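You operate a simulated robot arm through the tools that you are given. There is no shell and no other tool. Be economical: measure what you need, move in short steps, check, and stop when the job is done.

Carry out the task below with a simulated two-armed robot. There is one attempt and no reset: what you move stays moved.

Task
On the right end of the drawer bench, fold the cream cloth in half, so that its two long edges meet.
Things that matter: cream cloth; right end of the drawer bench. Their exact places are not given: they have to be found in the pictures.

It is judged by the outcome, as a careful person would: the job done as asked, and still so three seconds after it is handed in. It fails if anything else is knocked over, pushed out of place, dropped, spilled or broken. Flat cloth is picked up by pressing the open fingertips on it (5 to 10 N) and closing them slowly along it; thin cloth reads only 2 to 8 mm in the jaws.

Robot
Two 7-joint arms with two-finger parallel grippers on one trunk, on a base that drives. Base frame: it is fixed to the floor where the robot stands at the start and does not move with it; the origin is under the middle of the robot, x ahead of it, y to its left, z up; the surface under the hand at the start is at about z = 863. Readings come in mm, degrees, newtons and seconds.
The left shoulder is at the start at [50, 209, 1196], the right one opposite. With the tool pointing down near the work surface each hand reaches from about 260 to 920 mm from the robot's upright axis, wherever it stands, measured 20 degrees to its own side. Places, roughly: right end of the drawer bench [600, 0, 900]. Payload 4.4 kg a hand.
The TCP of each hand is the grasp point between the finger pads, 23 mm short of the fingertips. In the tool frame z runs along the fingers and y along their closing line. Largest opening 94 mm; finger width 38, thickness 10; the body of the gripper, 54 by 96 mm, starts 39 mm behind the TCP.
Orientation is that of the tool frame in the base frame, as a unit quaternion [x, y, z, w]. With the fingers straight down and closing along the base's y, the tool's x points along the base's -x, its y along +y and its z along -z.

Tools
- The arms move only by the tool play_rows. It takes "left_steps", "right_steps" or both (then of equal length, played together; a hand with none holds still); each is text: rows parted by semicolons, each of 7 numbers parted by spaces: the shift along the tool's x, y, z in mm, then the turn, a rotation vector about the tool's x, y, z in degrees, then the finger opening in mm, from 0 to 94. In form: tx ty tz ax ay az grip; .... A call has 1 to 12 rows; each row is the pose to reach, as a shift and turn from the pose commanded when the call began, along the tool's axes at that moment. Rows are played at 5 a second. More than 50 mm and 8.6 degrees between two rows, or a gripper value outside its range, and nothing of the call is played. A pose out of reach is approached as far as the arm can. The call stops where the force on the tool passes 40 N (or 10 N more than at its start, if that is more) or the arm is blocked; 0.2 s more then pass. The fingers move at their own pace (about 108 mm/s each) and stop on an object; they squeeze with about 33 N. The grip force told is the motor's: it shows also when the fingers shut on nothing. Time passes only in rows, and 0.2 s behind the last, so rows that repeat a pose let the fingers close. It gives the time, the measured TCP pose, the force on the tool (base axes), the opening and the grip force at its end, in the units of the frame above (readings bear some noise), with the torque about the TCP (base axes, N m) and any sound that the robot's microphone picked up, and new pictures: "views" is both (left out), scene, wrist or none (wrist: the cameras of the hands that moved).
- Cameras (640 x 400 px; columns grow to the right, rows downward): "scene" is now at [147.9, 14.2, 1358.6]; the picture's right is [-0.01, -1.00, 0.00], its down [-0.68, 0.01, -0.73] and it looks along [0.73, -0.01, -0.68] (base axes); focal length 247 px, centre (320, 200). "left" rides on the left gripper at [86, -16, -75] in its tool frame; the picture's right is [0.18, 0.98, 0.00], its down [-0.58, 0.11, -0.81] and it looks along [-0.79, 0.15, 0.59] (tool axes); focal length 243 px, centre (320, 200). "right" rides on the right gripper at [86, 16, -75] in its tool frame; the picture's right is [-0.18, 0.98, 0.00], its down [-0.58, -0.11, -0.81] and it looks along [-0.79, -0.15, 0.59] (tool axes); focal length 243 px, centre (320, 200).
- slide_trunk(by): slides the trunk up (or, below 0, down) by that many mm; the arms and the scene camera ride with it, the base frame stays. It gives what a move gives, with no picture.
- steer(legs): drives the robot by 1 to 6 legs, each [ahead, left, turn to the left] in mm, mm and degrees, along the robot's own axes; the way and the turn of a leg run together, so that a leg with both is an arc; at most 1500 mm and 180 degrees a leg. The arms and the cameras ride along, it lands a little off, and it stops where it bumps. It gives what a move gives, and a new picture of the scene camera.
- pan_tilt(pan, tilt): turns the head with the scene camera to pan (to the left, within 80 degrees either way) and tilt (down, from -29 to 69), counted from straight ahead of the robot. It gives what a move gives, and a new picture of the scene camera.
- probe_pixels(camera, pixels): for up to 12 pixels [column, row] of the newest picture of that camera ("zoom" is the newest enlarged one), the place [x, y, z] in the base frame of the surface seen there, good to about 3 mm, but the place of the scene camera against the robot may be out by one fixed shift of up to 25 mm in any direction. It takes no simulated time.
- close_up(camera, box): a new picture of the part [left, top, right, bottom] of that camera's present view, enlarged. It takes no simulated time.
- job_done(): hands the job in; it is judged then, once.

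Go step by step. Measure first, check grasps and placings, and put right what went wrong. The budget is 80 turns and 260 pictures, counting those below and the enlarged ones. Unless the task says otherwise, let go and move clear before handing in.

The tools are called after "Call:" by a JSON object that holds its "name" and its "arguments". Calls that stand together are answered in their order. play_rows: Moves the arms, as the interface text tells. Its arguments: {"type":"object","properties":{"left_steps":{"type":"string"},"right_steps":{"type":"string"},"views":{"type":"string","enum":["both","scene","wrist","none"]}},"required":[]} The other tools are called the same way: slide_trunk (by) slides the trunk up or down; steer (legs) drives the base; pan_tilt (pan, tilt) turns the head that bears the scene camera; probe_pixels (camera, pixels) gives the place of the surface under pixels of a picture; close_up (camera, box) takes an enlarged picture of a part of a camera's view; job_done () hands the job in.

At the start:

```text
time_s: 0.0
left_ee_pos: [555.9, 334.3, 1094.6]
left_ee_rot: [0.0, 1.0, 0.0, 0.0]
left_force: [-0.1, -0.4, 0.4]
left_moment: [0.01, 0.01, -0.03]
left_finger_gap: 93.9
left_grasp_force: 0.0
right_ee_pos: [573.0, -143.1, 1044.5]
right_ee_rot: [-0.001, 1.0, 0.0, 0.0]
right_force: [-0.5, -0.8, -0.2]
right_moment: [0.03, 0.0, 0.02]
right_finger_gap: 94.2
right_grasp_force: 0.0
trunk travel left (down, up): [-275.0, 288.0]
robot x, y, heading: [2.5, -1.8, 0.0]
head pan, tilt: [-0.7, 43.0]
```

scene: 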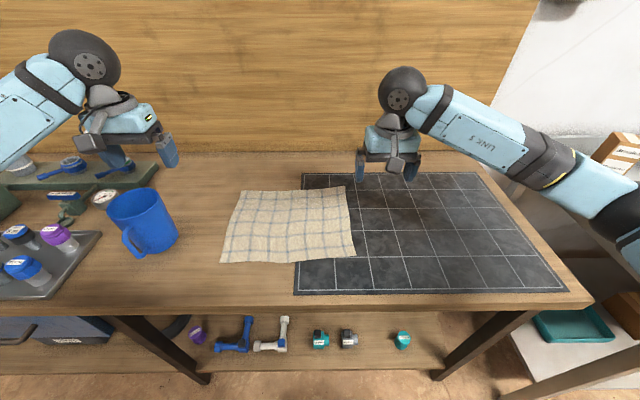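
right: 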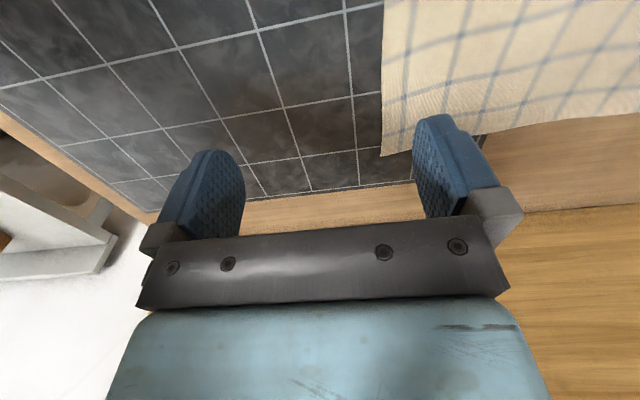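
left: 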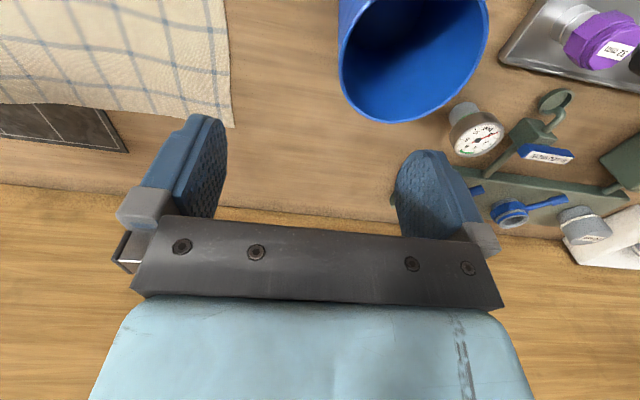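

The cream cloth lies with corners near scene pixels (239,190), (344,187), (355,257), (221,263). I probe its corners and edges first.

Call:
{"name": "probe_pixels", "arguments": {"camera": "scene", "pixels": [[240, 192], [343, 188], [354, 256], [223, 261], [290, 191], [288, 261], [230, 228], [348, 222], [290, 225], [145, 235], [320, 280], [420, 230]]}}

Call:
{"name": "close_up", "arguments": {"camera": "scene", "box": [200, 170, 380, 282]}}

Call:
{"name": "probe_pixels", "arguments": {"camera": "right", "pixels": [[383, 153], [387, 5], [632, 114], [520, 133]]}}

Call:
{"name": "probe_pixels", "arguments": {"camera": "left", "pixels": [[231, 125], [222, 5], [5, 100]]}}

```text
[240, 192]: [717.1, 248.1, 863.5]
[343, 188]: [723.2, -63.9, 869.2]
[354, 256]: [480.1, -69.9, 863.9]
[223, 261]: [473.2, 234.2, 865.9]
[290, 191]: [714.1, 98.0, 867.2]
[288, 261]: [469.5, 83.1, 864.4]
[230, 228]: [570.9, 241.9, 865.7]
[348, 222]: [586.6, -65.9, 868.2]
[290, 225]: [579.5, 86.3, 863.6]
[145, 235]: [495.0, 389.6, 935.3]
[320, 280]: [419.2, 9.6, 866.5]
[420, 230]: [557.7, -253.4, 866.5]
```

```text
3.56 times, centred on (290, 226) of scene
```

zoom: 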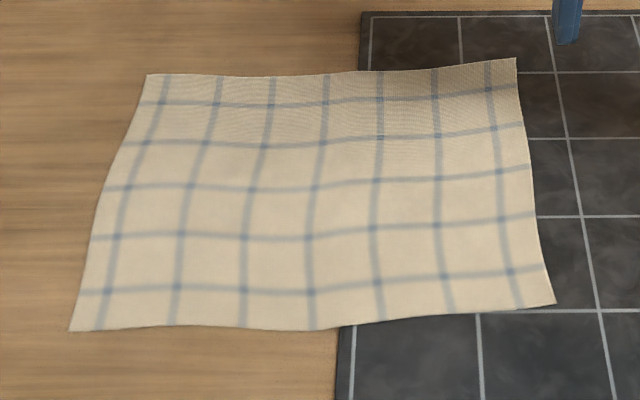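

```text
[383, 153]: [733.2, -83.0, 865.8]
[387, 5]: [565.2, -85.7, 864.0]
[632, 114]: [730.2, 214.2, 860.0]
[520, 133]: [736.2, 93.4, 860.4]
```

```text
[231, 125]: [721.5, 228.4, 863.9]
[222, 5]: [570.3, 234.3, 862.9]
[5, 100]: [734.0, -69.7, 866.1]
```

The cloth spans about x 475–733 and y −85–235, so its long edges are the near and far ones. I'll fold the far edge toward the robot. First I turn both hands 90° so they close along x, and hover above the far corners.

Call:
{"name": "play_rows", "arguments": {"left_steps": "-15.4 -10.8 8.6 0 0 -8.18 94; -30.7 -21.6 17.3 0 0 -16.36 94; -46.1 -32.5 25.9 0 0 -24.55 94; -61.5 -43.3 34.5 0 0 -32.73 94; -76.8 -54.1 43.2 0 0 -40.91 94; -92.2 -64.9 51.8 0 0 -49.09 94; -107.5 -75.7 60.5 0 0 -57.27 94; -122.9 -86.5 69.1 0 0 -65.45 94; -138.3 -97.4 77.7 0 0 -73.64 94; -153.6 -108.2 86.4 0 0 -81.82 94; -169 -119 95 0 0 -90 94; -169 -119 95 0 0 -90 94", "right_steps": "-13.8 7.1 4.1 0 0 8.18 94; -27.6 14.2 8.2 0 0 16.36 94; -41.5 21.3 12.3 0 0 24.55 94; -55.3 28.4 16.4 0 0 32.73 94; -69.1 35.5 20.5 0 0 40.91 94; -82.9 42.5 24.5 0 0 49.09 94; -96.7 49.6 28.6 0 0 57.27 94; -110.5 56.7 32.7 0 0 65.45 94; -124.4 63.8 36.8 0 0 73.64 94; -138.2 70.9 40.9 0 0 81.82 94; -152 78 45 0 0 90 94; -152 78 45 0 0 90 94"}}

```text
time_s: 2.6
left_ee_pos: [722.4, 216.1, 1001.1]
left_ee_rot: [0.709, -0.705, 0.0, 0.001]
left_force: [-0.2, 0.8, 1.0]
left_moment: [0.03, -0.04, -0.02]
left_finger_gap: 94.0
left_grasp_force: 0.1
right_ee_pos: [725.1, -62.8, 999.0]
right_ee_rot: [0.707, 0.707, 0.0, -0.001]
right_force: [-0.5, 0.1, 0.4]
right_moment: [0.01, -0.01, -0.03]
right_finger_gap: 93.8
right_grasp_force: 0.1
trunk travel left (down, up): [-275.0, 288.0]
robot x, y, heading: [1.6, -1.9, 0.0]
head pan, tilt: [-0.7, 43.0]
```

scene: 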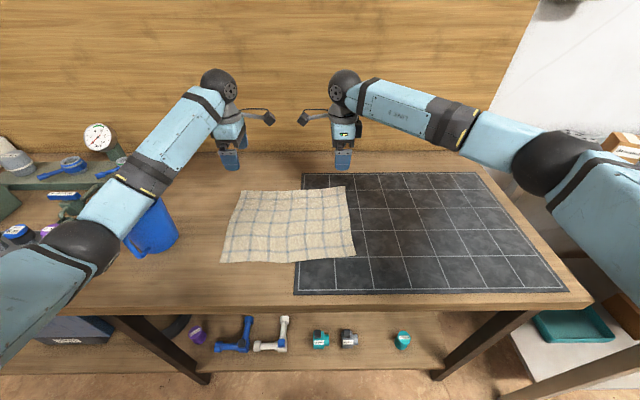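
right: 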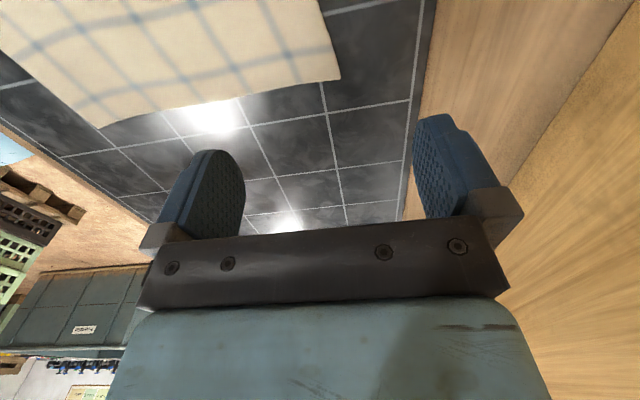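
left: 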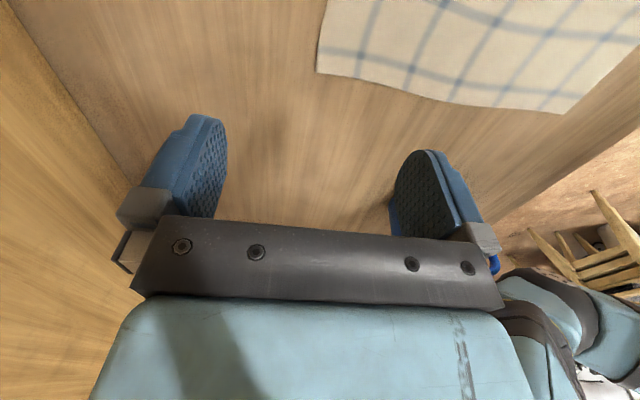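

Both hands are turned and both wrist cameras now show corners (right cam (340,78) and (98,128), left cam (317,72) and (565,112)). I probe these exactly, and the mug rim for clearance.

Call:
{"name": "probe_pixels", "arguments": {"camera": "right", "pixels": [[338, 77], [100, 125], [330, 45], [318, 5], [225, 102], [290, 40]]}}

Call:
{"name": "probe_pixels", "arguments": {"camera": "left", "pixels": [[319, 71], [562, 109], [323, 40], [328, 5], [445, 100], [370, 40]]}}

Call:
{"name": "probe_pixels", "arguments": {"camera": "scene", "pixels": [[150, 180], [240, 192], [343, 188], [354, 256], [223, 261], [165, 215], [320, 300]]}}

```text
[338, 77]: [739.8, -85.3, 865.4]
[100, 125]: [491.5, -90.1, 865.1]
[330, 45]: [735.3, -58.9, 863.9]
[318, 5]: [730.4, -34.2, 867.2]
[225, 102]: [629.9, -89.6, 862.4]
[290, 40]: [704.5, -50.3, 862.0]
```

```text
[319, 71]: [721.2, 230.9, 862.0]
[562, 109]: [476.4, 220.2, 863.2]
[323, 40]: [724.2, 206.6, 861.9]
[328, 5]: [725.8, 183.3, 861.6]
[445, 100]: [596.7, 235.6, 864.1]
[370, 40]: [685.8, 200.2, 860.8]
```

```text
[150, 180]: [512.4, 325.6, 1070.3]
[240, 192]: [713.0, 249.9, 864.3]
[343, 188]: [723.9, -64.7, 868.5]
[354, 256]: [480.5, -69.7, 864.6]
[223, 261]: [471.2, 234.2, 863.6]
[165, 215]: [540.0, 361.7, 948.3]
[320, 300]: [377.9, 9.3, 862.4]
```

Corners: far-right (740,−86), far-left (722,232), near-right (491,−91), near-left (476,220), with the table at about z=862. I lower both hands over the far edge with 40 mm opening, so the outer finger sits just beyond the edge.

Call:
{"name": "play_rows", "arguments": {"left_steps": "4 15 30 0 0 0 40; 4 15 65 0 0 0 40; 4 15 90 0 0 0 40; 4 15 106 0 0 0 40; 4 15 106 0 0 0 40", "right_steps": "-3 -3 30 0 0 0 40; -3 -3 65 0 0 0 40; -3 -3 90 0 0 0 40; -3 -3 104 0 0 0 40; -3 -3 104 0 0 0 40"}}

```text
time_s: 3.8
left_ee_pos: [705.9, 208.4, 894.9]
left_ee_rot: [-0.707, 0.707, -0.001, 0.0]
left_force: [-0.6, -1.4, -0.1]
left_moment: [0.01, 0.03, -0.02]
left_finger_gap: 40.0
left_grasp_force: 0.1
right_ee_pos: [721.2, -67.7, 896.9]
right_ee_rot: [0.707, 0.708, 0.001, -0.001]
right_force: [0.5, -0.6, 0.5]
right_moment: [0.04, 0.04, 0.0]
right_finger_gap: 40.2
right_grasp_force: 0.0
trunk travel left (down, up): [-275.0, 288.0]
robot x, y, heading: [-0.5, 2.5, 0.1]
head pan, tilt: [-0.7, 43.0]
```

scene: 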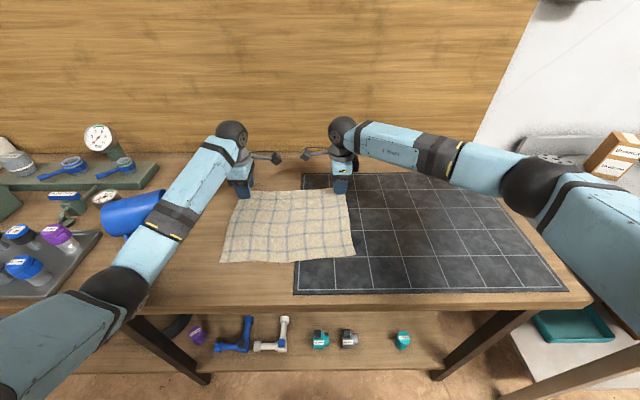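
right: 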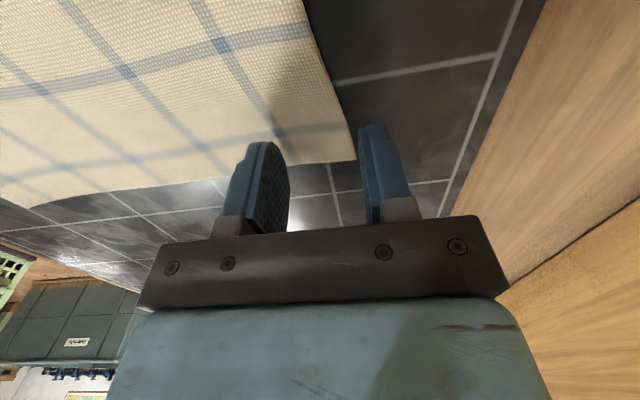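
left: 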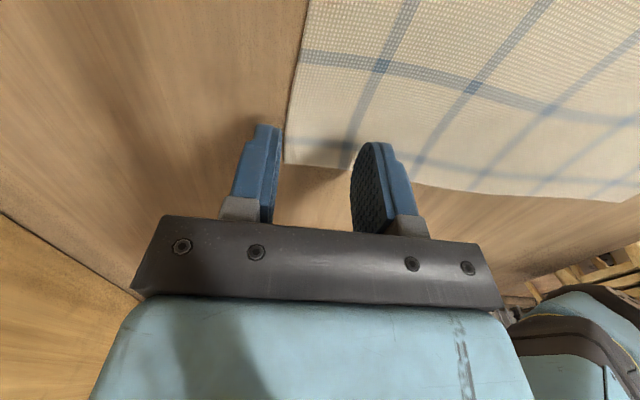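

The mug at (130,212) looks different from before, so I check it before going on.

Call:
{"name": "close_up", "arguments": {"camera": "scene", "box": [60, 150, 260, 275]}}

Call:
{"name": "probe_pixels", "arguments": {"camera": "scene", "pixels": [[130, 205], [110, 228], [155, 197], [178, 215], [150, 255], [190, 190], [230, 150]]}}

```text
3.20 times, centred on (160, 212) of scene
```

zoom: 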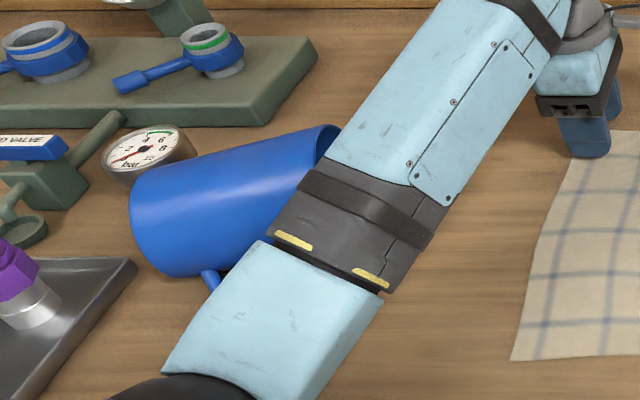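

```text
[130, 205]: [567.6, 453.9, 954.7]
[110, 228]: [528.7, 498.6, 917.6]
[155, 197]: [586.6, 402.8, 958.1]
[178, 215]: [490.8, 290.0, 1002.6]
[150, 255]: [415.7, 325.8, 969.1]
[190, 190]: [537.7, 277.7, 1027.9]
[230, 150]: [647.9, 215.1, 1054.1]
```

The left forearm tipped the mug over as it came down. I raise the trunk straight up so both arms lift clear, then look at the mug.

Call:
{"name": "slide_trunk", "arguments": {"by": 120}}

Call:
{"name": "pan_tilt", "arguments": {"pan": 20, "tilt": 48}}

```text
time_s: 5.3
left_ee_pos: [707.2, 210.2, 1012.5]
left_ee_rot: [-0.707, 0.707, 0.001, -0.001]
left_force: [-0.1, -0.6, -0.1]
left_moment: [0.01, 0.0, 0.01]
left_finger_gap: 39.9
left_grasp_force: 0.0
right_ee_pos: [721.9, -67.7, 1015.1]
right_ee_rot: [0.707, 0.707, 0.0, 0.0]
right_force: [-0.8, 0.3, 0.7]
right_moment: [0.0, 0.01, -0.05]
right_finger_gap: 39.8
right_grasp_force: 0.0
trunk travel left (down, up): [-395.0, 168.0]
robot x, y, heading: [-3.1, -1.5, -0.0]
head pan, tilt: [-0.7, 43.0]
```

```text
time_s: 6.1
left_ee_pos: [707.1, 211.2, 1012.0]
left_ee_rot: [0.707, -0.707, 0.0, 0.001]
left_force: [0.3, -0.6, -0.5]
left_moment: [0.02, -0.03, -0.01]
left_finger_gap: 40.3
left_grasp_force: 0.1
right_ee_pos: [721.1, -65.5, 1014.9]
right_ee_rot: [0.707, 0.707, 0.001, 0.0]
right_force: [0.6, -0.4, 0.1]
right_moment: [0.0, 0.03, 0.04]
right_finger_gap: 39.9
right_grasp_force: 0.0
trunk travel left (down, up): [-395.0, 168.0]
robot x, y, heading: [-1.1, 0.9, 0.0]
head pan, tilt: [20.0, 48.0]
```

scene: 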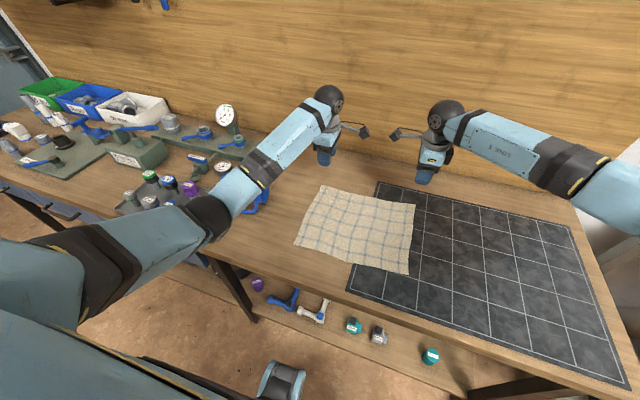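

The arm hides the mug, so I raise the left hand further to see it.

Call:
{"name": "play_rows", "arguments": {"left_steps": "0 0 -40 0 0 0 40; 0 0 -80 0 0 0 40; 0 0 -120 0 0 0 40; 0 0 -160 0 0 0 40; 0 0 -200 0 0 0 40; 0 0 -200 0 0 0 40", "views": "both"}}

Call:
{"name": "close_up", "arguments": {"camera": "scene", "box": [150, 140, 390, 290]}}

```text
time_s: 7.5
left_ee_pos: [711.7, 208.9, 1211.4]
left_ee_rot: [0.708, -0.706, -0.001, 0.0]
left_force: [0.0, -0.1, -0.2]
left_moment: [-0.03, 0.03, 0.0]
left_finger_gap: 40.0
left_grasp_force: 0.1
right_ee_pos: [722.6, -65.2, 1015.8]
right_ee_rot: [0.707, 0.707, 0.0, -0.001]
right_force: [0.0, 0.1, 0.2]
right_moment: [0.01, 0.02, 0.03]
right_finger_gap: 39.9
right_grasp_force: 0.0
trunk travel left (down, up): [-395.0, 168.0]
robot x, y, heading: [2.7, 3.7, 0.2]
head pan, tilt: [20.0, 48.0]
```

scene: 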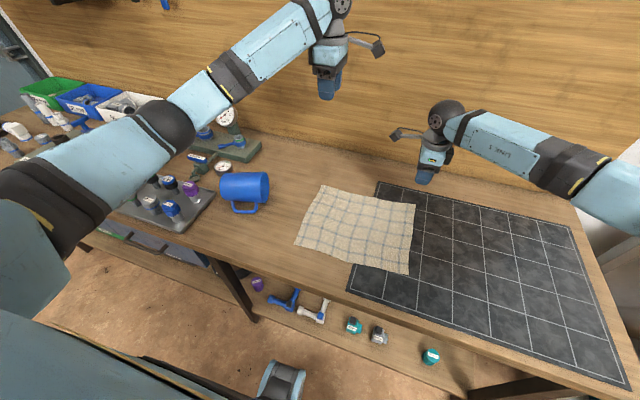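
left: 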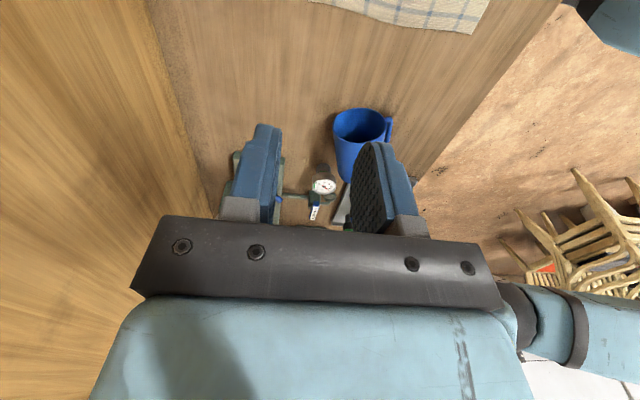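

```text
2.67 times, centred on (270, 215) of scene
```

zoom: 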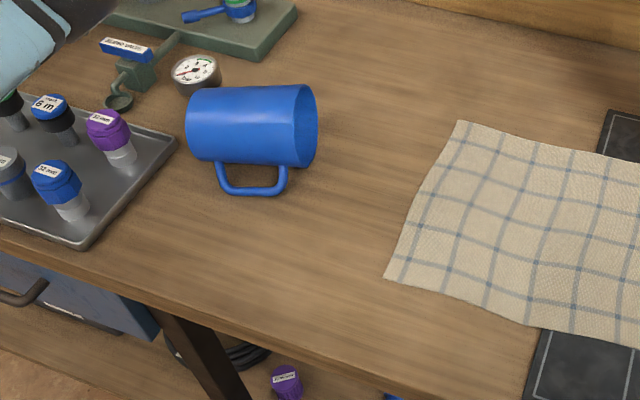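

The mug lies on its side with its opening toward −y and its handle toward the robot. It has to be stood up again where it was, so I measure it.

Call:
{"name": "probe_pixels", "arguments": {"camera": "zoom", "pixels": [[305, 88], [200, 90], [250, 88], [250, 110], [314, 125], [300, 160], [192, 125], [200, 158], [250, 190], [280, 165], [222, 165], [250, 140]]}}

Call:
{"name": "probe_pixels", "arguments": {"camera": "left", "pixels": [[335, 122], [384, 118], [360, 110], [360, 142], [390, 130], [340, 160], [360, 125]]}}

Call:
{"name": "close_up", "arguments": {"camera": "left", "box": [290, 80, 450, 180]}}

```text
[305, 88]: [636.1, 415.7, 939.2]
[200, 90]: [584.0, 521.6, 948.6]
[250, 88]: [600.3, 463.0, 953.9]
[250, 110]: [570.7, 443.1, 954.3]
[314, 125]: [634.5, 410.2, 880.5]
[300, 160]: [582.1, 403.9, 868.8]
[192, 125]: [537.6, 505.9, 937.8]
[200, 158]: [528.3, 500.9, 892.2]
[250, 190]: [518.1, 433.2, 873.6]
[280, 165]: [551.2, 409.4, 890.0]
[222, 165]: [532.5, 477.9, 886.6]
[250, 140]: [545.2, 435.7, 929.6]
```

```text
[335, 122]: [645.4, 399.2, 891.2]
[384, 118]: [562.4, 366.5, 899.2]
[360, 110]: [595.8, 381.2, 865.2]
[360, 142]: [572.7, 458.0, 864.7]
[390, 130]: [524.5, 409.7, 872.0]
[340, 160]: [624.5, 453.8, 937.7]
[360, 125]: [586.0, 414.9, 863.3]
```

```text
4.00 times, centred on (370, 130) of left
```

zoom: 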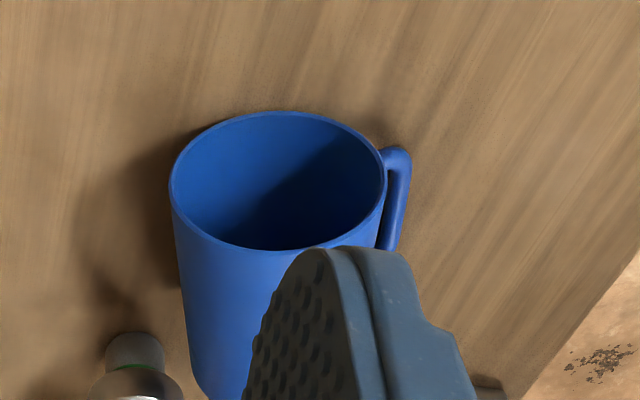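

The mug is about 92 mm across and 115 mm tall. Its rim centre is near (604,383) and it opens toward (0.4,−0.92). I'll stand it up with the right hand by pinching the top of the rim wall, fingers horizontal into the mouth, then turning them down. First I drive 200 mm left for reach.

Call:
{"name": "steer", "arguments": {"legs": [[0, 200, 0]]}}

```text
time_s: 9.9
left_ee_pos: [709.3, 409.9, 1212.6]
left_ee_rot: [0.709, -0.705, 0.0, 0.0]
left_force: [-1.0, -0.2, 0.2]
left_moment: [-0.01, -0.01, 0.01]
left_finger_gap: 39.9
left_grasp_force: 0.1
right_ee_pos: [721.4, 134.8, 1015.5]
right_ee_rot: [0.707, 0.708, 0.0, 0.0]
right_force: [-0.7, 0.3, -0.5]
right_moment: [0.01, -0.03, -0.01]
right_finger_gap: 39.7
right_grasp_force: 0.1
trunk travel left (down, up): [-395.0, 168.0]
robot x, y, heading: [0.3, 199.5, 0.2]
head pan, tilt: [20.0, 48.0]
```

scene: 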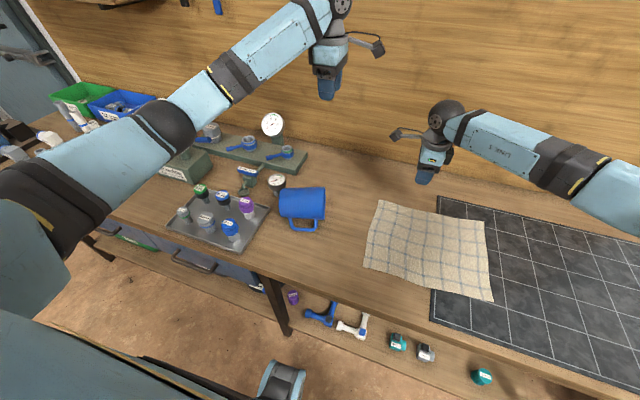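

The drive is done. Now I yaw the right hand and raise it toward the mug.

Call:
{"name": "play_rows", "arguments": {"right_steps": "8 -7 -4 0 0 -8.5 50; 16 -14 -8 0 0 -17 50; 24 -20 -11 0 0 -25.5 50; 32 -27 -15 0 0 -34 50; 40 -34 -19 0 0 -42.5 50; 48 -41 -23 0 0 -51 50; 55 -47 -26 0 0 -59.5 50; 63 -54 -30 0 0 -68 50; 71 -61 -34 0 0 -76.5 50; 79 -68 -38 0 0 -85 50; 87 -74 -41 0 0 -93.5 50; 95 -81 -45 0 0 -102 50", "views": "both"}}

```text
time_s: 12.5
left_ee_pos: [710.3, 410.2, 1213.2]
left_ee_rot: [0.708, -0.706, 0.0, 0.0]
left_force: [0.1, 0.1, 0.3]
left_moment: [-0.01, 0.0, 0.02]
left_finger_gap: 40.0
left_grasp_force: 0.1
right_ee_pos: [640.8, 230.7, 1061.0]
right_ee_rot: [-0.106, 0.994, 0.0, 0.0]
right_force: [0.4, 1.2, 0.3]
right_moment: [-0.02, 0.0, -0.01]
right_finger_gap: 49.9
right_grasp_force: 0.2
trunk travel left (down, up): [-395.0, 168.0]
robot x, y, heading: [-1.9, 198.1, 0.2]
head pan, tilt: [20.0, 48.0]
```

scene: 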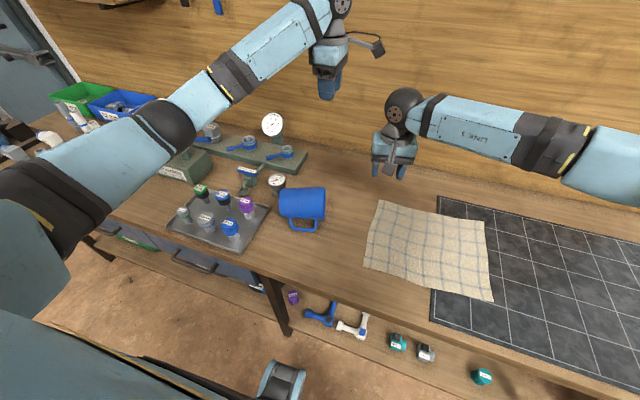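
right: 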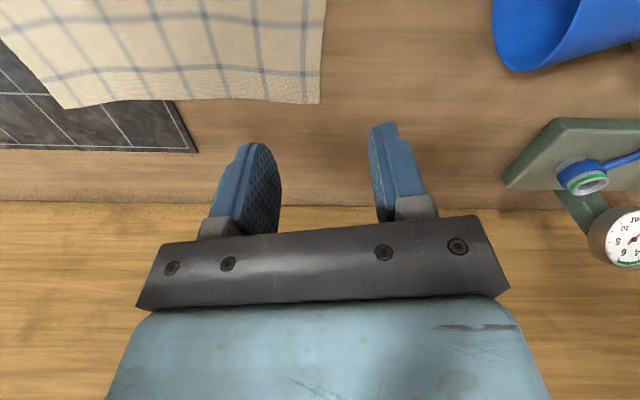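

The right camera shows the mug's mouth (rim at (495,10)–(515,70)–(575,5)), so I probe the rim there.

Call:
{"name": "probe_pixels", "arguments": {"camera": "right", "pixels": [[493, 5], [495, 35], [503, 60], [515, 70], [545, 55], [570, 20], [577, 5], [610, 50], [525, 25]]}}

Call:
{"name": "probe_pixels", "arguments": {"camera": "scene", "pixels": [[324, 190], [282, 190], [303, 190], [324, 215], [303, 229], [279, 205]]}}

Call:
{"name": "close_up", "arguments": {"camera": "right", "box": [460, 0, 640, 112]}}

```text
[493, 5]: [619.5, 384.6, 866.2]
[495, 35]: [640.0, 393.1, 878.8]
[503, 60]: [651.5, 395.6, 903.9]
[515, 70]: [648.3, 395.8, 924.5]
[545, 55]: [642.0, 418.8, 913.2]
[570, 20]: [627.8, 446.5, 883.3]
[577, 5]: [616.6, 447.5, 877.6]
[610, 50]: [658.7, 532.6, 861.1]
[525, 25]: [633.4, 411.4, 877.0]
```

```text
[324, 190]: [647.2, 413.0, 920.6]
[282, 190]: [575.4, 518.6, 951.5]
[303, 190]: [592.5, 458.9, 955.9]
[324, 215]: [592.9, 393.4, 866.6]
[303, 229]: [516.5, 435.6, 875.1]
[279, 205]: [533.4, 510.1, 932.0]
```

```text
3.56 times, centred on (550, 56) of right
```

zoom: 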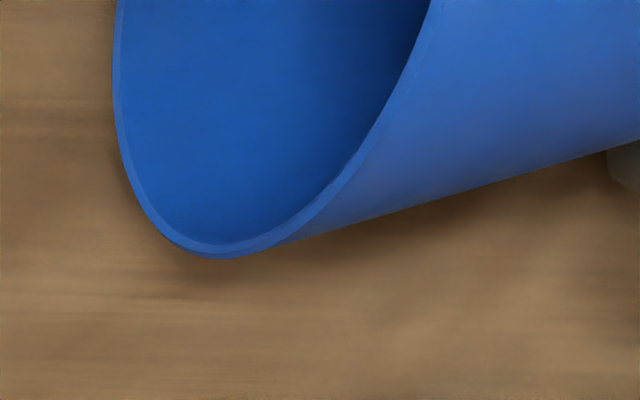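

Refined: the rim centre is about (605,381,909) and the opening direction is (0.36,−0.93). I finish the yaw, then tilt the right hand so its fingers are horizontal.

Call:
{"name": "play_rows", "arguments": {"right_steps": "0 0 0 0 0 -4.5 60; 0 0 0 0 0 -9 60; 0 0 0 0 0 -9 60", "views": "none"}}

Call:
{"name": "play_rows", "arguments": {"right_steps": "0 0 0 -8.2 0 0 60; 0 0 0 -16.4 0 0 60; 0 0 0 -24.6 0 0 60; 0 0 0 -32.8 0 0 60; 0 0 0 -41 0 0 60; 0 0 0 -49.2 0 0 60; 0 0 0 -57.4 0 0 60; 0 0 0 -65.6 0 0 60; 0 0 0 -73.8 0 0 60; 0 0 0 -82 0 0 60; 0 0 0 -90 0 0 60; 0 0 0 -90 0 0 60", "views": "both"}}

```text
time_s: 13.3
left_ee_pos: [710.5, 409.6, 1212.9]
left_ee_rot: [0.708, -0.706, -0.001, 0.0]
left_force: [0.9, 0.0, -0.1]
left_moment: [0.03, 0.02, -0.04]
left_finger_gap: 39.9
left_grasp_force: 0.1
right_ee_pos: [640.7, 230.0, 1060.6]
right_ee_rot: [-0.183, 0.983, 0.0, 0.0]
right_force: [0.1, 0.6, -0.7]
right_moment: [0.02, -0.02, 0.02]
right_finger_gap: 60.0
right_grasp_force: 0.1
trunk travel left (down, up): [-395.0, 168.0]
robot x, y, heading: [-1.2, 201.5, -0.0]
head pan, tilt: [20.0, 48.0]
```

```text
time_s: 15.9
left_ee_pos: [708.8, 409.3, 1212.0]
left_ee_rot: [0.708, -0.706, 0.0, 0.0]
left_force: [0.0, -0.2, -0.1]
left_moment: [0.0, 0.02, -0.01]
left_finger_gap: 39.9
left_grasp_force: 0.0
right_ee_pos: [640.9, 229.5, 1060.3]
right_ee_rot: [-0.129, 0.694, 0.696, -0.13]
right_force: [0.0, -0.3, 0.2]
right_moment: [-0.02, 0.01, 0.0]
right_finger_gap: 59.6
right_grasp_force: 0.1
trunk travel left (down, up): [-395.0, 168.0]
robot x, y, heading: [-2.2, 202.1, -0.1]
head pan, tilt: [20.0, 48.0]
```

scene: 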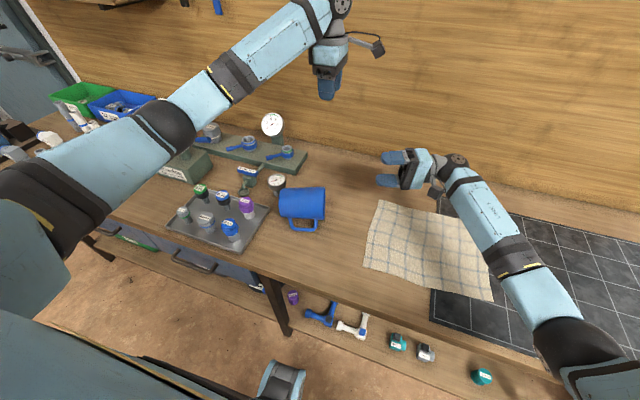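
right: 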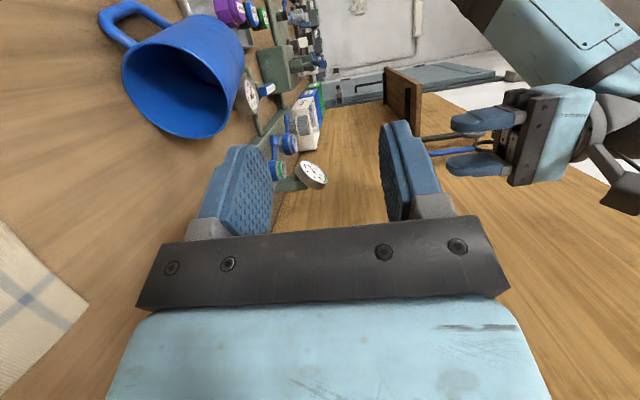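

The fingers are horizontal and the mouth is clearly in view. I probe the rim once more (top at (243,60), bottom at (130,95), sides at (170,45) and (200,137)).

Call:
{"name": "probe_pixels", "arguments": {"camera": "right", "pixels": [[242, 60], [236, 95], [215, 130], [190, 137], [150, 118], [127, 85], [126, 65], [150, 46], [190, 45], [225, 48], [240, 40], [200, 20]]}}

Call:
{"name": "close_up", "arguments": {"camera": "right", "box": [90, 0, 282, 120]}}

```text
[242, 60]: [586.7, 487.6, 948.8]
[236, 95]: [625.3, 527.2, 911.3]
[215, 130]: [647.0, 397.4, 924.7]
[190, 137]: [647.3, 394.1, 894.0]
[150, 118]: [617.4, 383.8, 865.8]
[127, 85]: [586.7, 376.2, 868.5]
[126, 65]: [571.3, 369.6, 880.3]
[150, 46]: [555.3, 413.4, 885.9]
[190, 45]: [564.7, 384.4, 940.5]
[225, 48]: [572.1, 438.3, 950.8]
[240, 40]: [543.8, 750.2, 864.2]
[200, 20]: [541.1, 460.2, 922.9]
```

```text
3.33 times, centred on (186, 60) of right
```

zoom: 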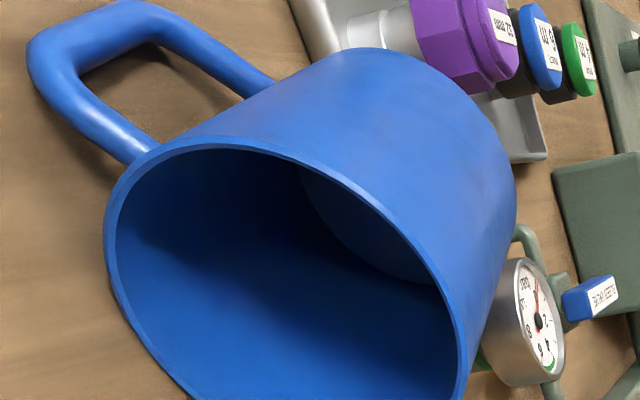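

The rim fits: centre (606,381,909), top of wall at z≈955. I line up in front of the mouth first.

Call:
{"name": "play_rows", "arguments": {"right_steps": "-6 -27 15 0 0 0 60; -12 -55 30 0 0 0 60; -18 -82 45 0 0 0 60; -22.8 -109.3 60 0 0 0 60; -22.8 -109.3 100 0 0 0 60; -22.8 -109.3 100 0 0 0 60", "views": "both"}}

```text
time_s: 17.3
left_ee_pos: [711.4, 410.6, 1212.2]
left_ee_rot: [0.708, -0.706, -0.001, 0.0]
left_force: [-0.4, -0.1, 0.0]
left_moment: [0.0, 0.01, -0.01]
left_finger_gap: 39.8
left_grasp_force: 0.0
right_ee_pos: [640.6, 247.1, 1033.9]
right_ee_rot: [-0.129, 0.695, 0.695, -0.131]
right_force: [0.1, -0.2, 0.2]
right_moment: [-0.01, -0.01, -0.01]
right_finger_gap: 60.2
right_grasp_force: 0.1
right hand out of reach, approached as far as the arm can: row 2, 3, 4, 5, 6
trunk travel left (down, up): [-395.0, 168.0]
robot x, y, heading: [0.1, 202.5, 0.0]
head pan, tilt: [20.0, 48.0]
```

scene: 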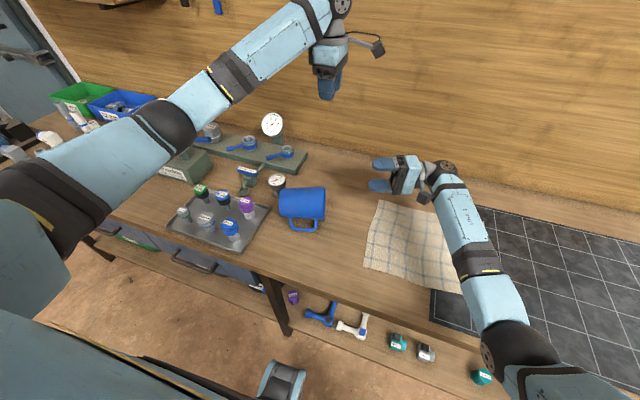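
right: 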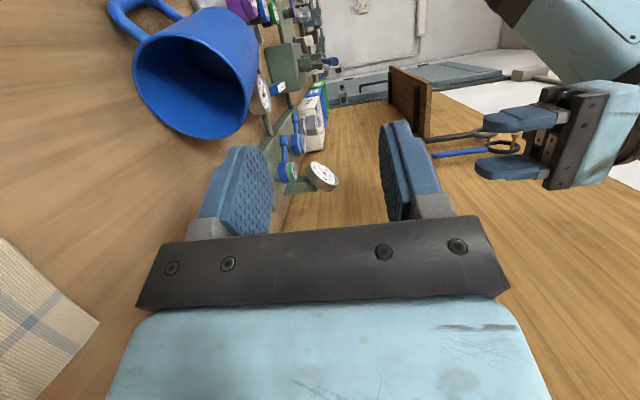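

Going lower is beyond the arm's limits, so I'll carry this arm pose with the trunk and base instead. First I check how high the right elbow and left arm are.

Call:
{"name": "probe_pixels", "arguments": {"camera": "scene", "pixels": [[455, 215], [480, 275], [505, 335], [440, 185], [165, 120], [80, 170], [215, 85], [110, 100]]}}

```text
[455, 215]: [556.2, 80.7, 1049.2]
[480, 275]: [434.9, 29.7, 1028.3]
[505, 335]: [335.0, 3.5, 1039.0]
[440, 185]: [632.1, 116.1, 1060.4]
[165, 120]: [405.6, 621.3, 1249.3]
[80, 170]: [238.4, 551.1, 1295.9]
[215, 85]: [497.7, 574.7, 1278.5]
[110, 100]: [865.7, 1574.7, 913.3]
```

The elbow would come too close to the table in that pose. A safer grasp is to pinch the far side of the rim wall (about (650,396,909)) with the hand tilted 50°. The mug is then stood up by rotating about the closing axis. I untilt and re-yaw the right hand for that.

Call:
{"name": "play_rows", "arguments": {"right_steps": "0 4 0 8.2 0 0 50; 0 8 0 16.4 0 0 50; 0 12 0 24.6 0 0 50; 0 16 0 32.8 0 0 50; 0 20 0 41 0 0 50; 0 24 0 49.2 0 0 50; 0 28 0 57.4 0 0 50; 0 32 0 65.6 0 0 50; 0 36 0 73.8 0 0 50; 0 40 0 82 0 0 50; 0 40 0 90 0 0 50; 0 40 0 90 0 0 50", "views": "none"}}

Call:
{"name": "play_rows", "arguments": {"right_steps": "0 0 0 0 0 8.4 50; 0 0 0 0 0 16.8 50; 0 0 0 0 0 25.2 50; 0 0 0 0 0 33.6 50; 0 0 0 0 0 42 50; 0 0 0 0 0 50.4 50; 0 0 0 0 0 58.8 50; 0 0 0 0 0 67.2 50; 0 0 0 0 0 75.6 50; 0 0 0 0 0 84 50; 0 0 0 0 0 92 50; 0 0 0 0 0 92 50", "views": "scene"}}

```text
time_s: 19.9
left_ee_pos: [710.8, 409.8, 1213.2]
left_ee_rot: [0.708, -0.706, 0.001, 0.0]
left_force: [-0.2, 0.4, -0.7]
left_moment: [0.01, 0.0, -0.01]
left_finger_gap: 40.2
left_grasp_force: 0.0
right_ee_pos: [640.8, 246.1, 1068.1]
right_ee_rot: [-0.184, 0.983, -0.001, 0.0]
right_force: [-0.5, 0.2, 0.0]
right_moment: [0.03, -0.01, 0.0]
right_finger_gap: 49.8
right_grasp_force: 0.2
trunk travel left (down, up): [-395.0, 168.0]
robot x, y, heading: [-4.0, 198.9, -0.0]
head pan, tilt: [20.0, 48.0]
```

```text
time_s: 22.5
left_ee_pos: [709.8, 408.7, 1212.9]
left_ee_rot: [0.708, -0.707, 0.0, 0.0]
left_force: [-0.5, -0.6, -0.4]
left_moment: [0.01, 0.02, -0.01]
left_finger_gap: 39.9
left_grasp_force: 0.0
right_ee_pos: [641.5, 244.1, 1067.5]
right_ee_rot: [0.581, 0.814, 0.001, -0.001]
right_force: [0.3, 0.1, -0.5]
right_moment: [0.02, 0.03, 0.01]
right_finger_gap: 49.8
right_grasp_force: 0.0
trunk travel left (down, up): [-395.0, 168.0]
robot x, y, heading: [-2.0, 199.1, -0.2]
head pan, tilt: [20.0, 48.0]
```

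scene: 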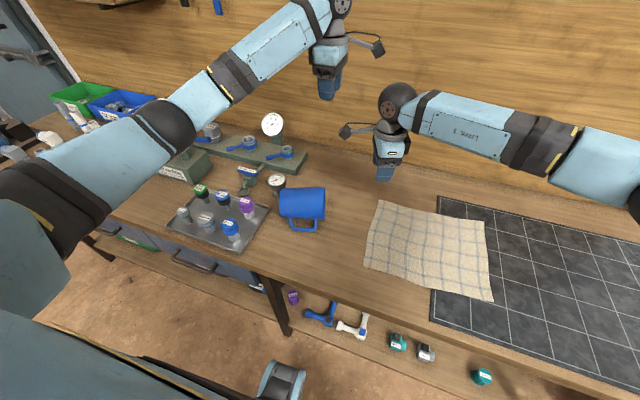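

The hand orientation is as planned (tool x along −a). Now I tilt 50° so the fingers point down and left toward the mug.

Call:
{"name": "play_rows", "arguments": {"right_steps": "0 0 0 0 8.4 0 50; 0 0 0 0 16.8 0 50; 0 0 0 0 25.2 0 50; 0 0 0 0 33.6 0 50; 0 0 0 0 42 0 50; 0 0 0 0 50 0 50; 0 0 0 0 50 0 50", "views": "both"}}

```text
time_s: 24.1
left_ee_pos: [710.1, 409.5, 1212.4]
left_ee_rot: [0.709, -0.705, 0.0, 0.0]
left_force: [0.4, 0.3, 0.1]
left_moment: [0.02, 0.0, 0.02]
left_finger_gap: 39.7
left_grasp_force: 0.1
right_ee_pos: [641.1, 244.9, 1068.1]
right_ee_rot: [0.526, 0.738, 0.246, -0.344]
right_force: [0.6, 0.0, 0.9]
right_moment: [0.02, 0.01, -0.04]
right_finger_gap: 50.1
right_grasp_force: 0.0
trunk travel left (down, up): [-395.0, 168.0]
robot x, y, heading: [-0.6, 197.9, 0.2]
head pan, tilt: [20.0, 48.0]
```

scene: 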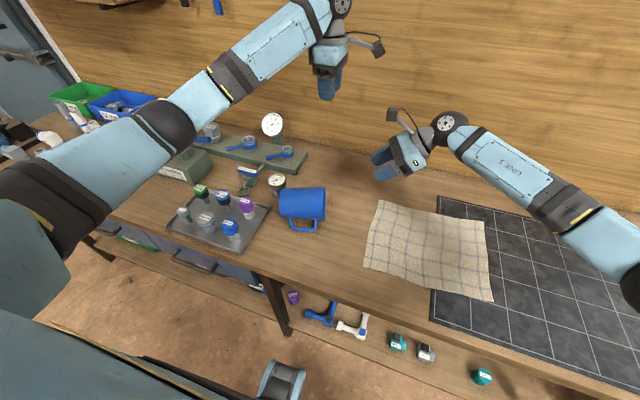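
right: 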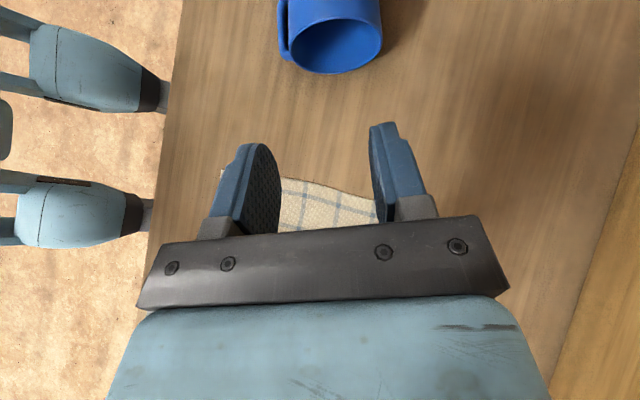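

Tilt is fine and the mouth is visible at (335,40). I move to a standoff 90 mm short of the grasp along the finger direction.

Call:
{"name": "play_rows", "arguments": {"right_steps": "-5 14 30 0 0 0 50; -11 28 60 0 0 0 50; -16 42 90 0 0 0 50; -21.7 55.7 122 0 0 0 50; -21.7 55.7 122 0 0 0 50", "views": "both"}}

Call:
{"name": "close_up", "arguments": {"camera": "right", "box": [200, 0, 460, 162]}}

```text
time_s: 25.3
left_ee_pos: [710.2, 408.8, 1212.1]
left_ee_rot: [0.708, -0.706, 0.0, 0.0]
left_force: [1.1, -0.3, 0.8]
left_moment: [0.04, 0.01, 0.0]
left_finger_gap: 39.7
left_grasp_force: 0.2
right_ee_pos: [667.1, 339.6, 971.0]
right_ee_rot: [0.526, 0.738, 0.246, -0.345]
right_force: [-0.1, -0.4, 0.2]
right_moment: [0.01, 0.02, 0.03]
right_finger_gap: 49.8
right_grasp_force: 0.0
trunk travel left (down, up): [-395.0, 168.0]
robot x, y, heading: [-0.8, 196.8, 0.1]
head pan, tilt: [20.0, 48.0]
```

scene: 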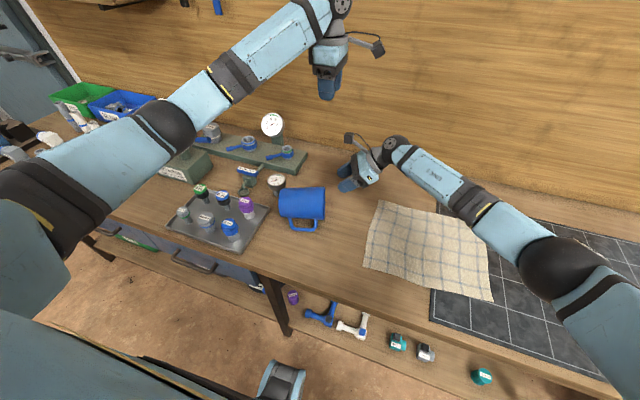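
right: 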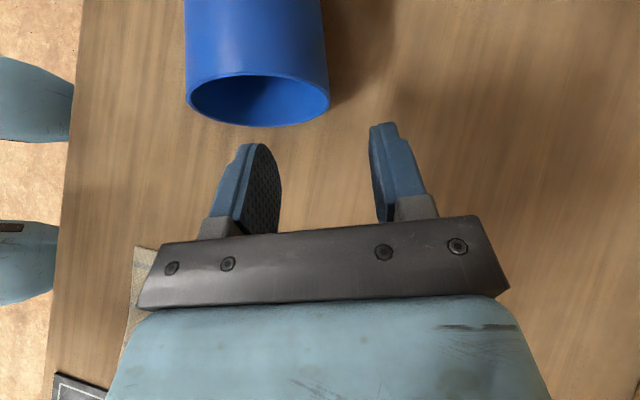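

```text
2.46 times, centred on (330, 81) of right
```

zoom: 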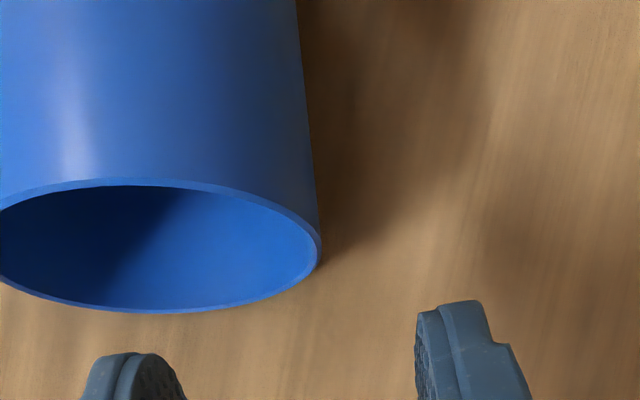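

The right wall of the mouth lies between the two fingers. I advance 90 mm and close on the wall.

Call:
{"name": "play_rows", "arguments": {"right_steps": "0 0 25 0 0 0 50; 0 0 50 0 0 0 50; 0 0 72 0 0 0 50; 0 0 90 0 0 0 50; 0 0 90 0 0 0 50; 0 0 90 0 0 0 30; 0 0 90 0 0 0 15; 0 0 90 0 0 0 0; 0 0 90 0 0 0 0; 0 0 90 0 0 0 0", "views": "both"}}

```text
time_s: 27.5
left_ee_pos: [710.5, 409.7, 1212.1]
left_ee_rot: [0.708, -0.706, 0.001, 0.001]
left_force: [0.0, -0.2, 0.1]
left_moment: [-0.02, 0.03, 0.02]
left_finger_gap: 39.9
left_grasp_force: 0.0
right_ee_pos: [645.5, 403.7, 916.3]
right_ee_rot: [0.526, 0.738, 0.245, -0.344]
right_force: [-0.1, 0.0, -0.2]
right_moment: [0.01, -0.01, 0.02]
right_finger_gap: 12.8
right_grasp_force: 33.1
trunk travel left (down, up): [-395.0, 168.0]
robot x, y, heading: [0.1, 200.8, 0.3]
head pan, tilt: [20.0, 48.0]
```

scene: 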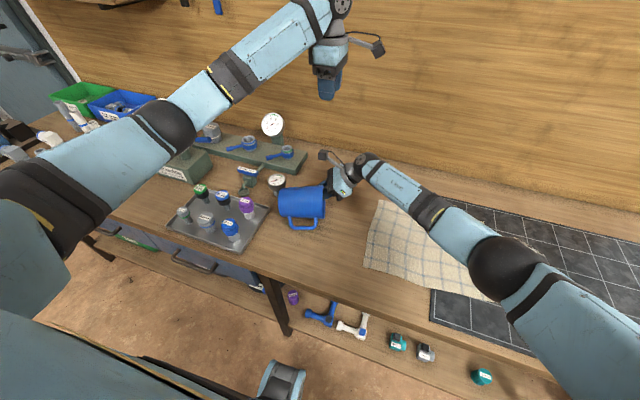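
right: 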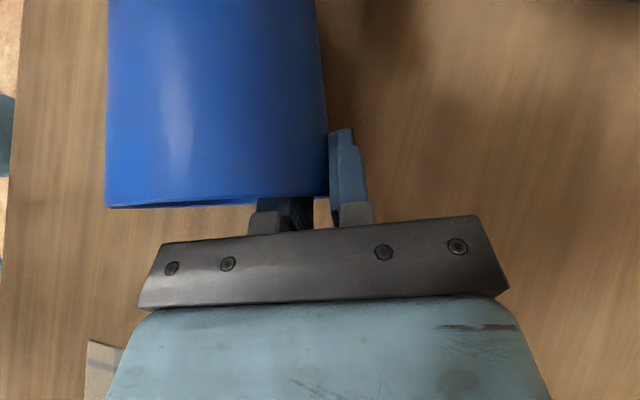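

The wall is gripped at 12.8 mm with 33 N. I lift 110 mm straight up.

Call:
{"name": "play_rows", "arguments": {"right_steps": "7.7 0 -6.4 0 0 0 0; 23 0 -19.3 0 0 0 0; 38 0 -32 0 0 0 0; 53.6 0 -45 0 0 0 0; 69 0 -58 0 0 0 0; 84.3 0 -70.7 0 0 0 0; 84.3 0 -70.7 0 0 0 0", "views": "both"}}

```text
time_s: 29.1
left_ee_pos: [710.9, 410.5, 1212.8]
left_ee_rot: [0.708, -0.706, 0.0, 0.0]
left_force: [0.0, 0.1, 0.4]
left_moment: [0.01, 0.02, -0.01]
left_finger_gap: 40.2
left_grasp_force: 0.1
right_ee_pos: [643.6, 401.4, 1025.1]
right_ee_rot: [0.526, 0.738, 0.245, -0.344]
right_force: [1.2, 0.3, -1.5]
right_moment: [-0.05, -0.11, -0.01]
right_finger_gap: 13.0
right_grasp_force: 33.1
trunk travel left (down, up): [-395.0, 168.0]
robot x, y, heading: [-0.4, 198.6, -0.2]
head pan, tilt: [20.0, 48.0]
```

scene: 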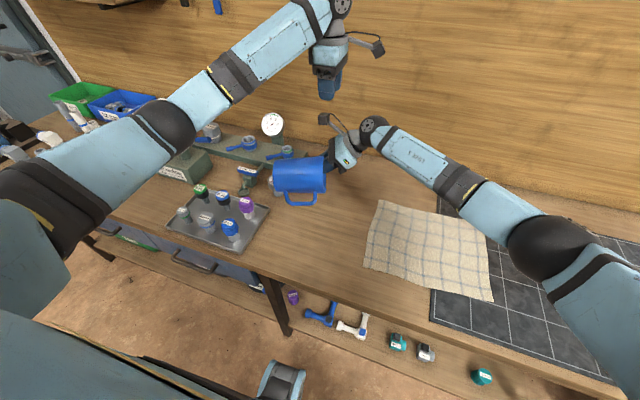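
right: 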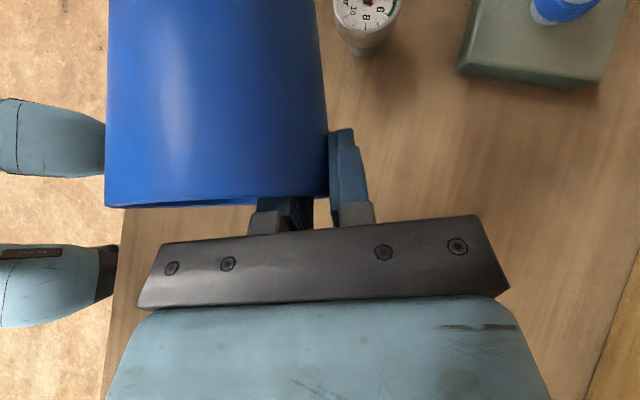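

The mug is held rigidly with no slip. I rotate −90° about the closing axis to turn it upright in the air.

Call:
{"name": "play_rows", "arguments": {"right_steps": "0 0 0 0 -8.2 0 0; 0 0 0 0 -16.4 0 0; 0 0 0 0 -24.6 0 0; 0 0 0 0 -32.8 0 0; 0 0 0 0 -41 0 0; 0 0 0 0 -49.2 0 0; 0 0 0 0 -57.4 0 0; 0 0 0 0 -65.6 0 0; 0 0 0 0 -73.8 0 0; 0 0 0 0 -82 0 0; 0 0 0 0 -90 0 0; 0 0 0 0 -90 0 0", "views": "both"}}

Call:
{"name": "close_up", "arguments": {"camera": "scene", "box": [210, 100, 450, 250]}}

```text
time_s: 30.3
left_ee_pos: [710.6, 417.4, 1211.6]
left_ee_rot: [0.712, -0.702, -0.004, -0.002]
left_force: [0.8, 0.6, -0.3]
left_moment: [0.05, -0.04, -0.02]
left_finger_gap: 39.9
left_grasp_force: 0.0
right_ee_pos: [651.3, 398.0, 1022.6]
right_ee_rot: [0.583, 0.807, 0.055, -0.076]
right_force: [-0.3, 0.0, -2.7]
right_moment: [-0.05, -0.08, -0.02]
right_finger_gap: 12.5
right_grasp_force: 32.8
trunk travel left (down, up): [-395.0, 168.0]
robot x, y, heading: [-1.3, 198.1, 0.1]
head pan, tilt: [20.0, 48.0]
stopped in row 5 (left hand): the force on the tool passed its limit at 56 N (the readings are from after the stop); the commanded pose is now the measured one
```

scene: 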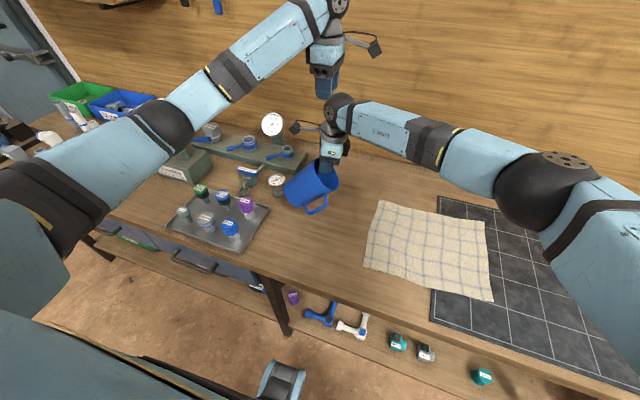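
right: 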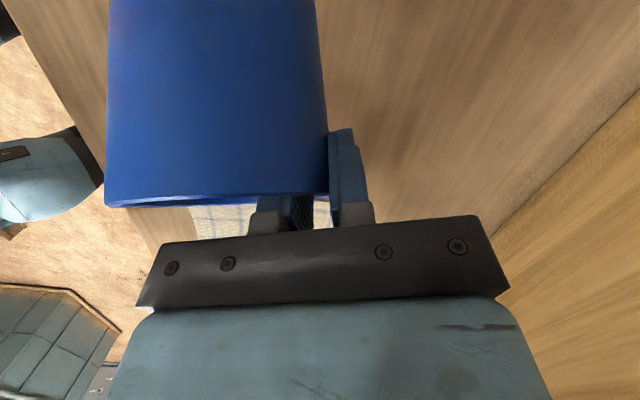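

```text
2.67 times, centred on (330, 175) of scene
```

zoom: 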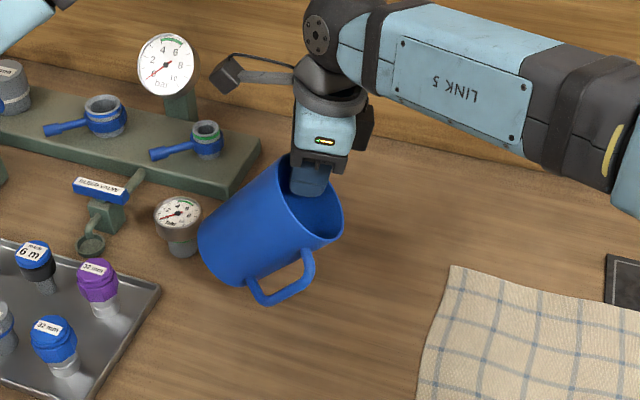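

The right wrist touched the raised left gripper, though the mug is still held. I move the left hand up and to the left out of the way.

Call:
{"name": "play_rows", "arguments": {"left_steps": "-20 0 -30 0 0 0 40; -45 0 -60 0 0 0 40; -80 10 -80 0 0 0 40; -115 20 -80 0 0 0 40; -150 30 -80 0 0 0 40; -180 40 -80 0 0 0 40; -180 40 -80 0 0 0 40", "views": "scene"}}

```text
time_s: 31.9
left_ee_pos: [669.5, 593.5, 1296.2]
left_ee_rot: [0.712, -0.703, -0.005, -0.001]
left_force: [-0.2, -0.5, 0.9]
left_moment: [0.03, 0.0, 0.04]
left_finger_gap: 40.0
left_grasp_force: 0.1
right_ee_pos: [650.8, 395.1, 1022.9]
right_ee_rot: [0.583, 0.807, 0.055, -0.077]
right_force: [0.3, -0.1, -0.6]
right_moment: [-0.02, -0.1, 0.0]
right_finger_gap: 12.5
right_grasp_force: 33.7
trunk travel left (down, up): [-395.0, 168.0]
robot x, y, heading: [-0.0, 199.9, 0.1]
head pan, tilt: [20.0, 48.0]
```

scene: 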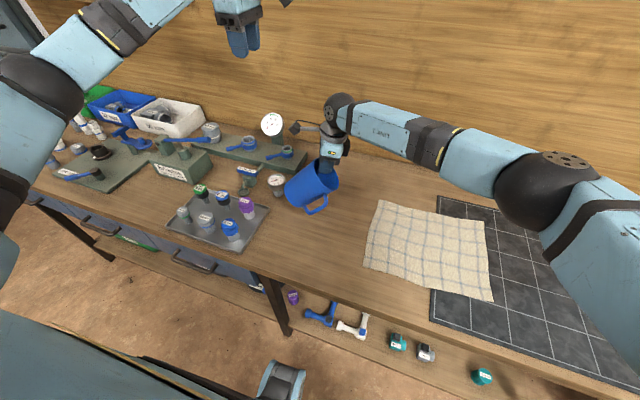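

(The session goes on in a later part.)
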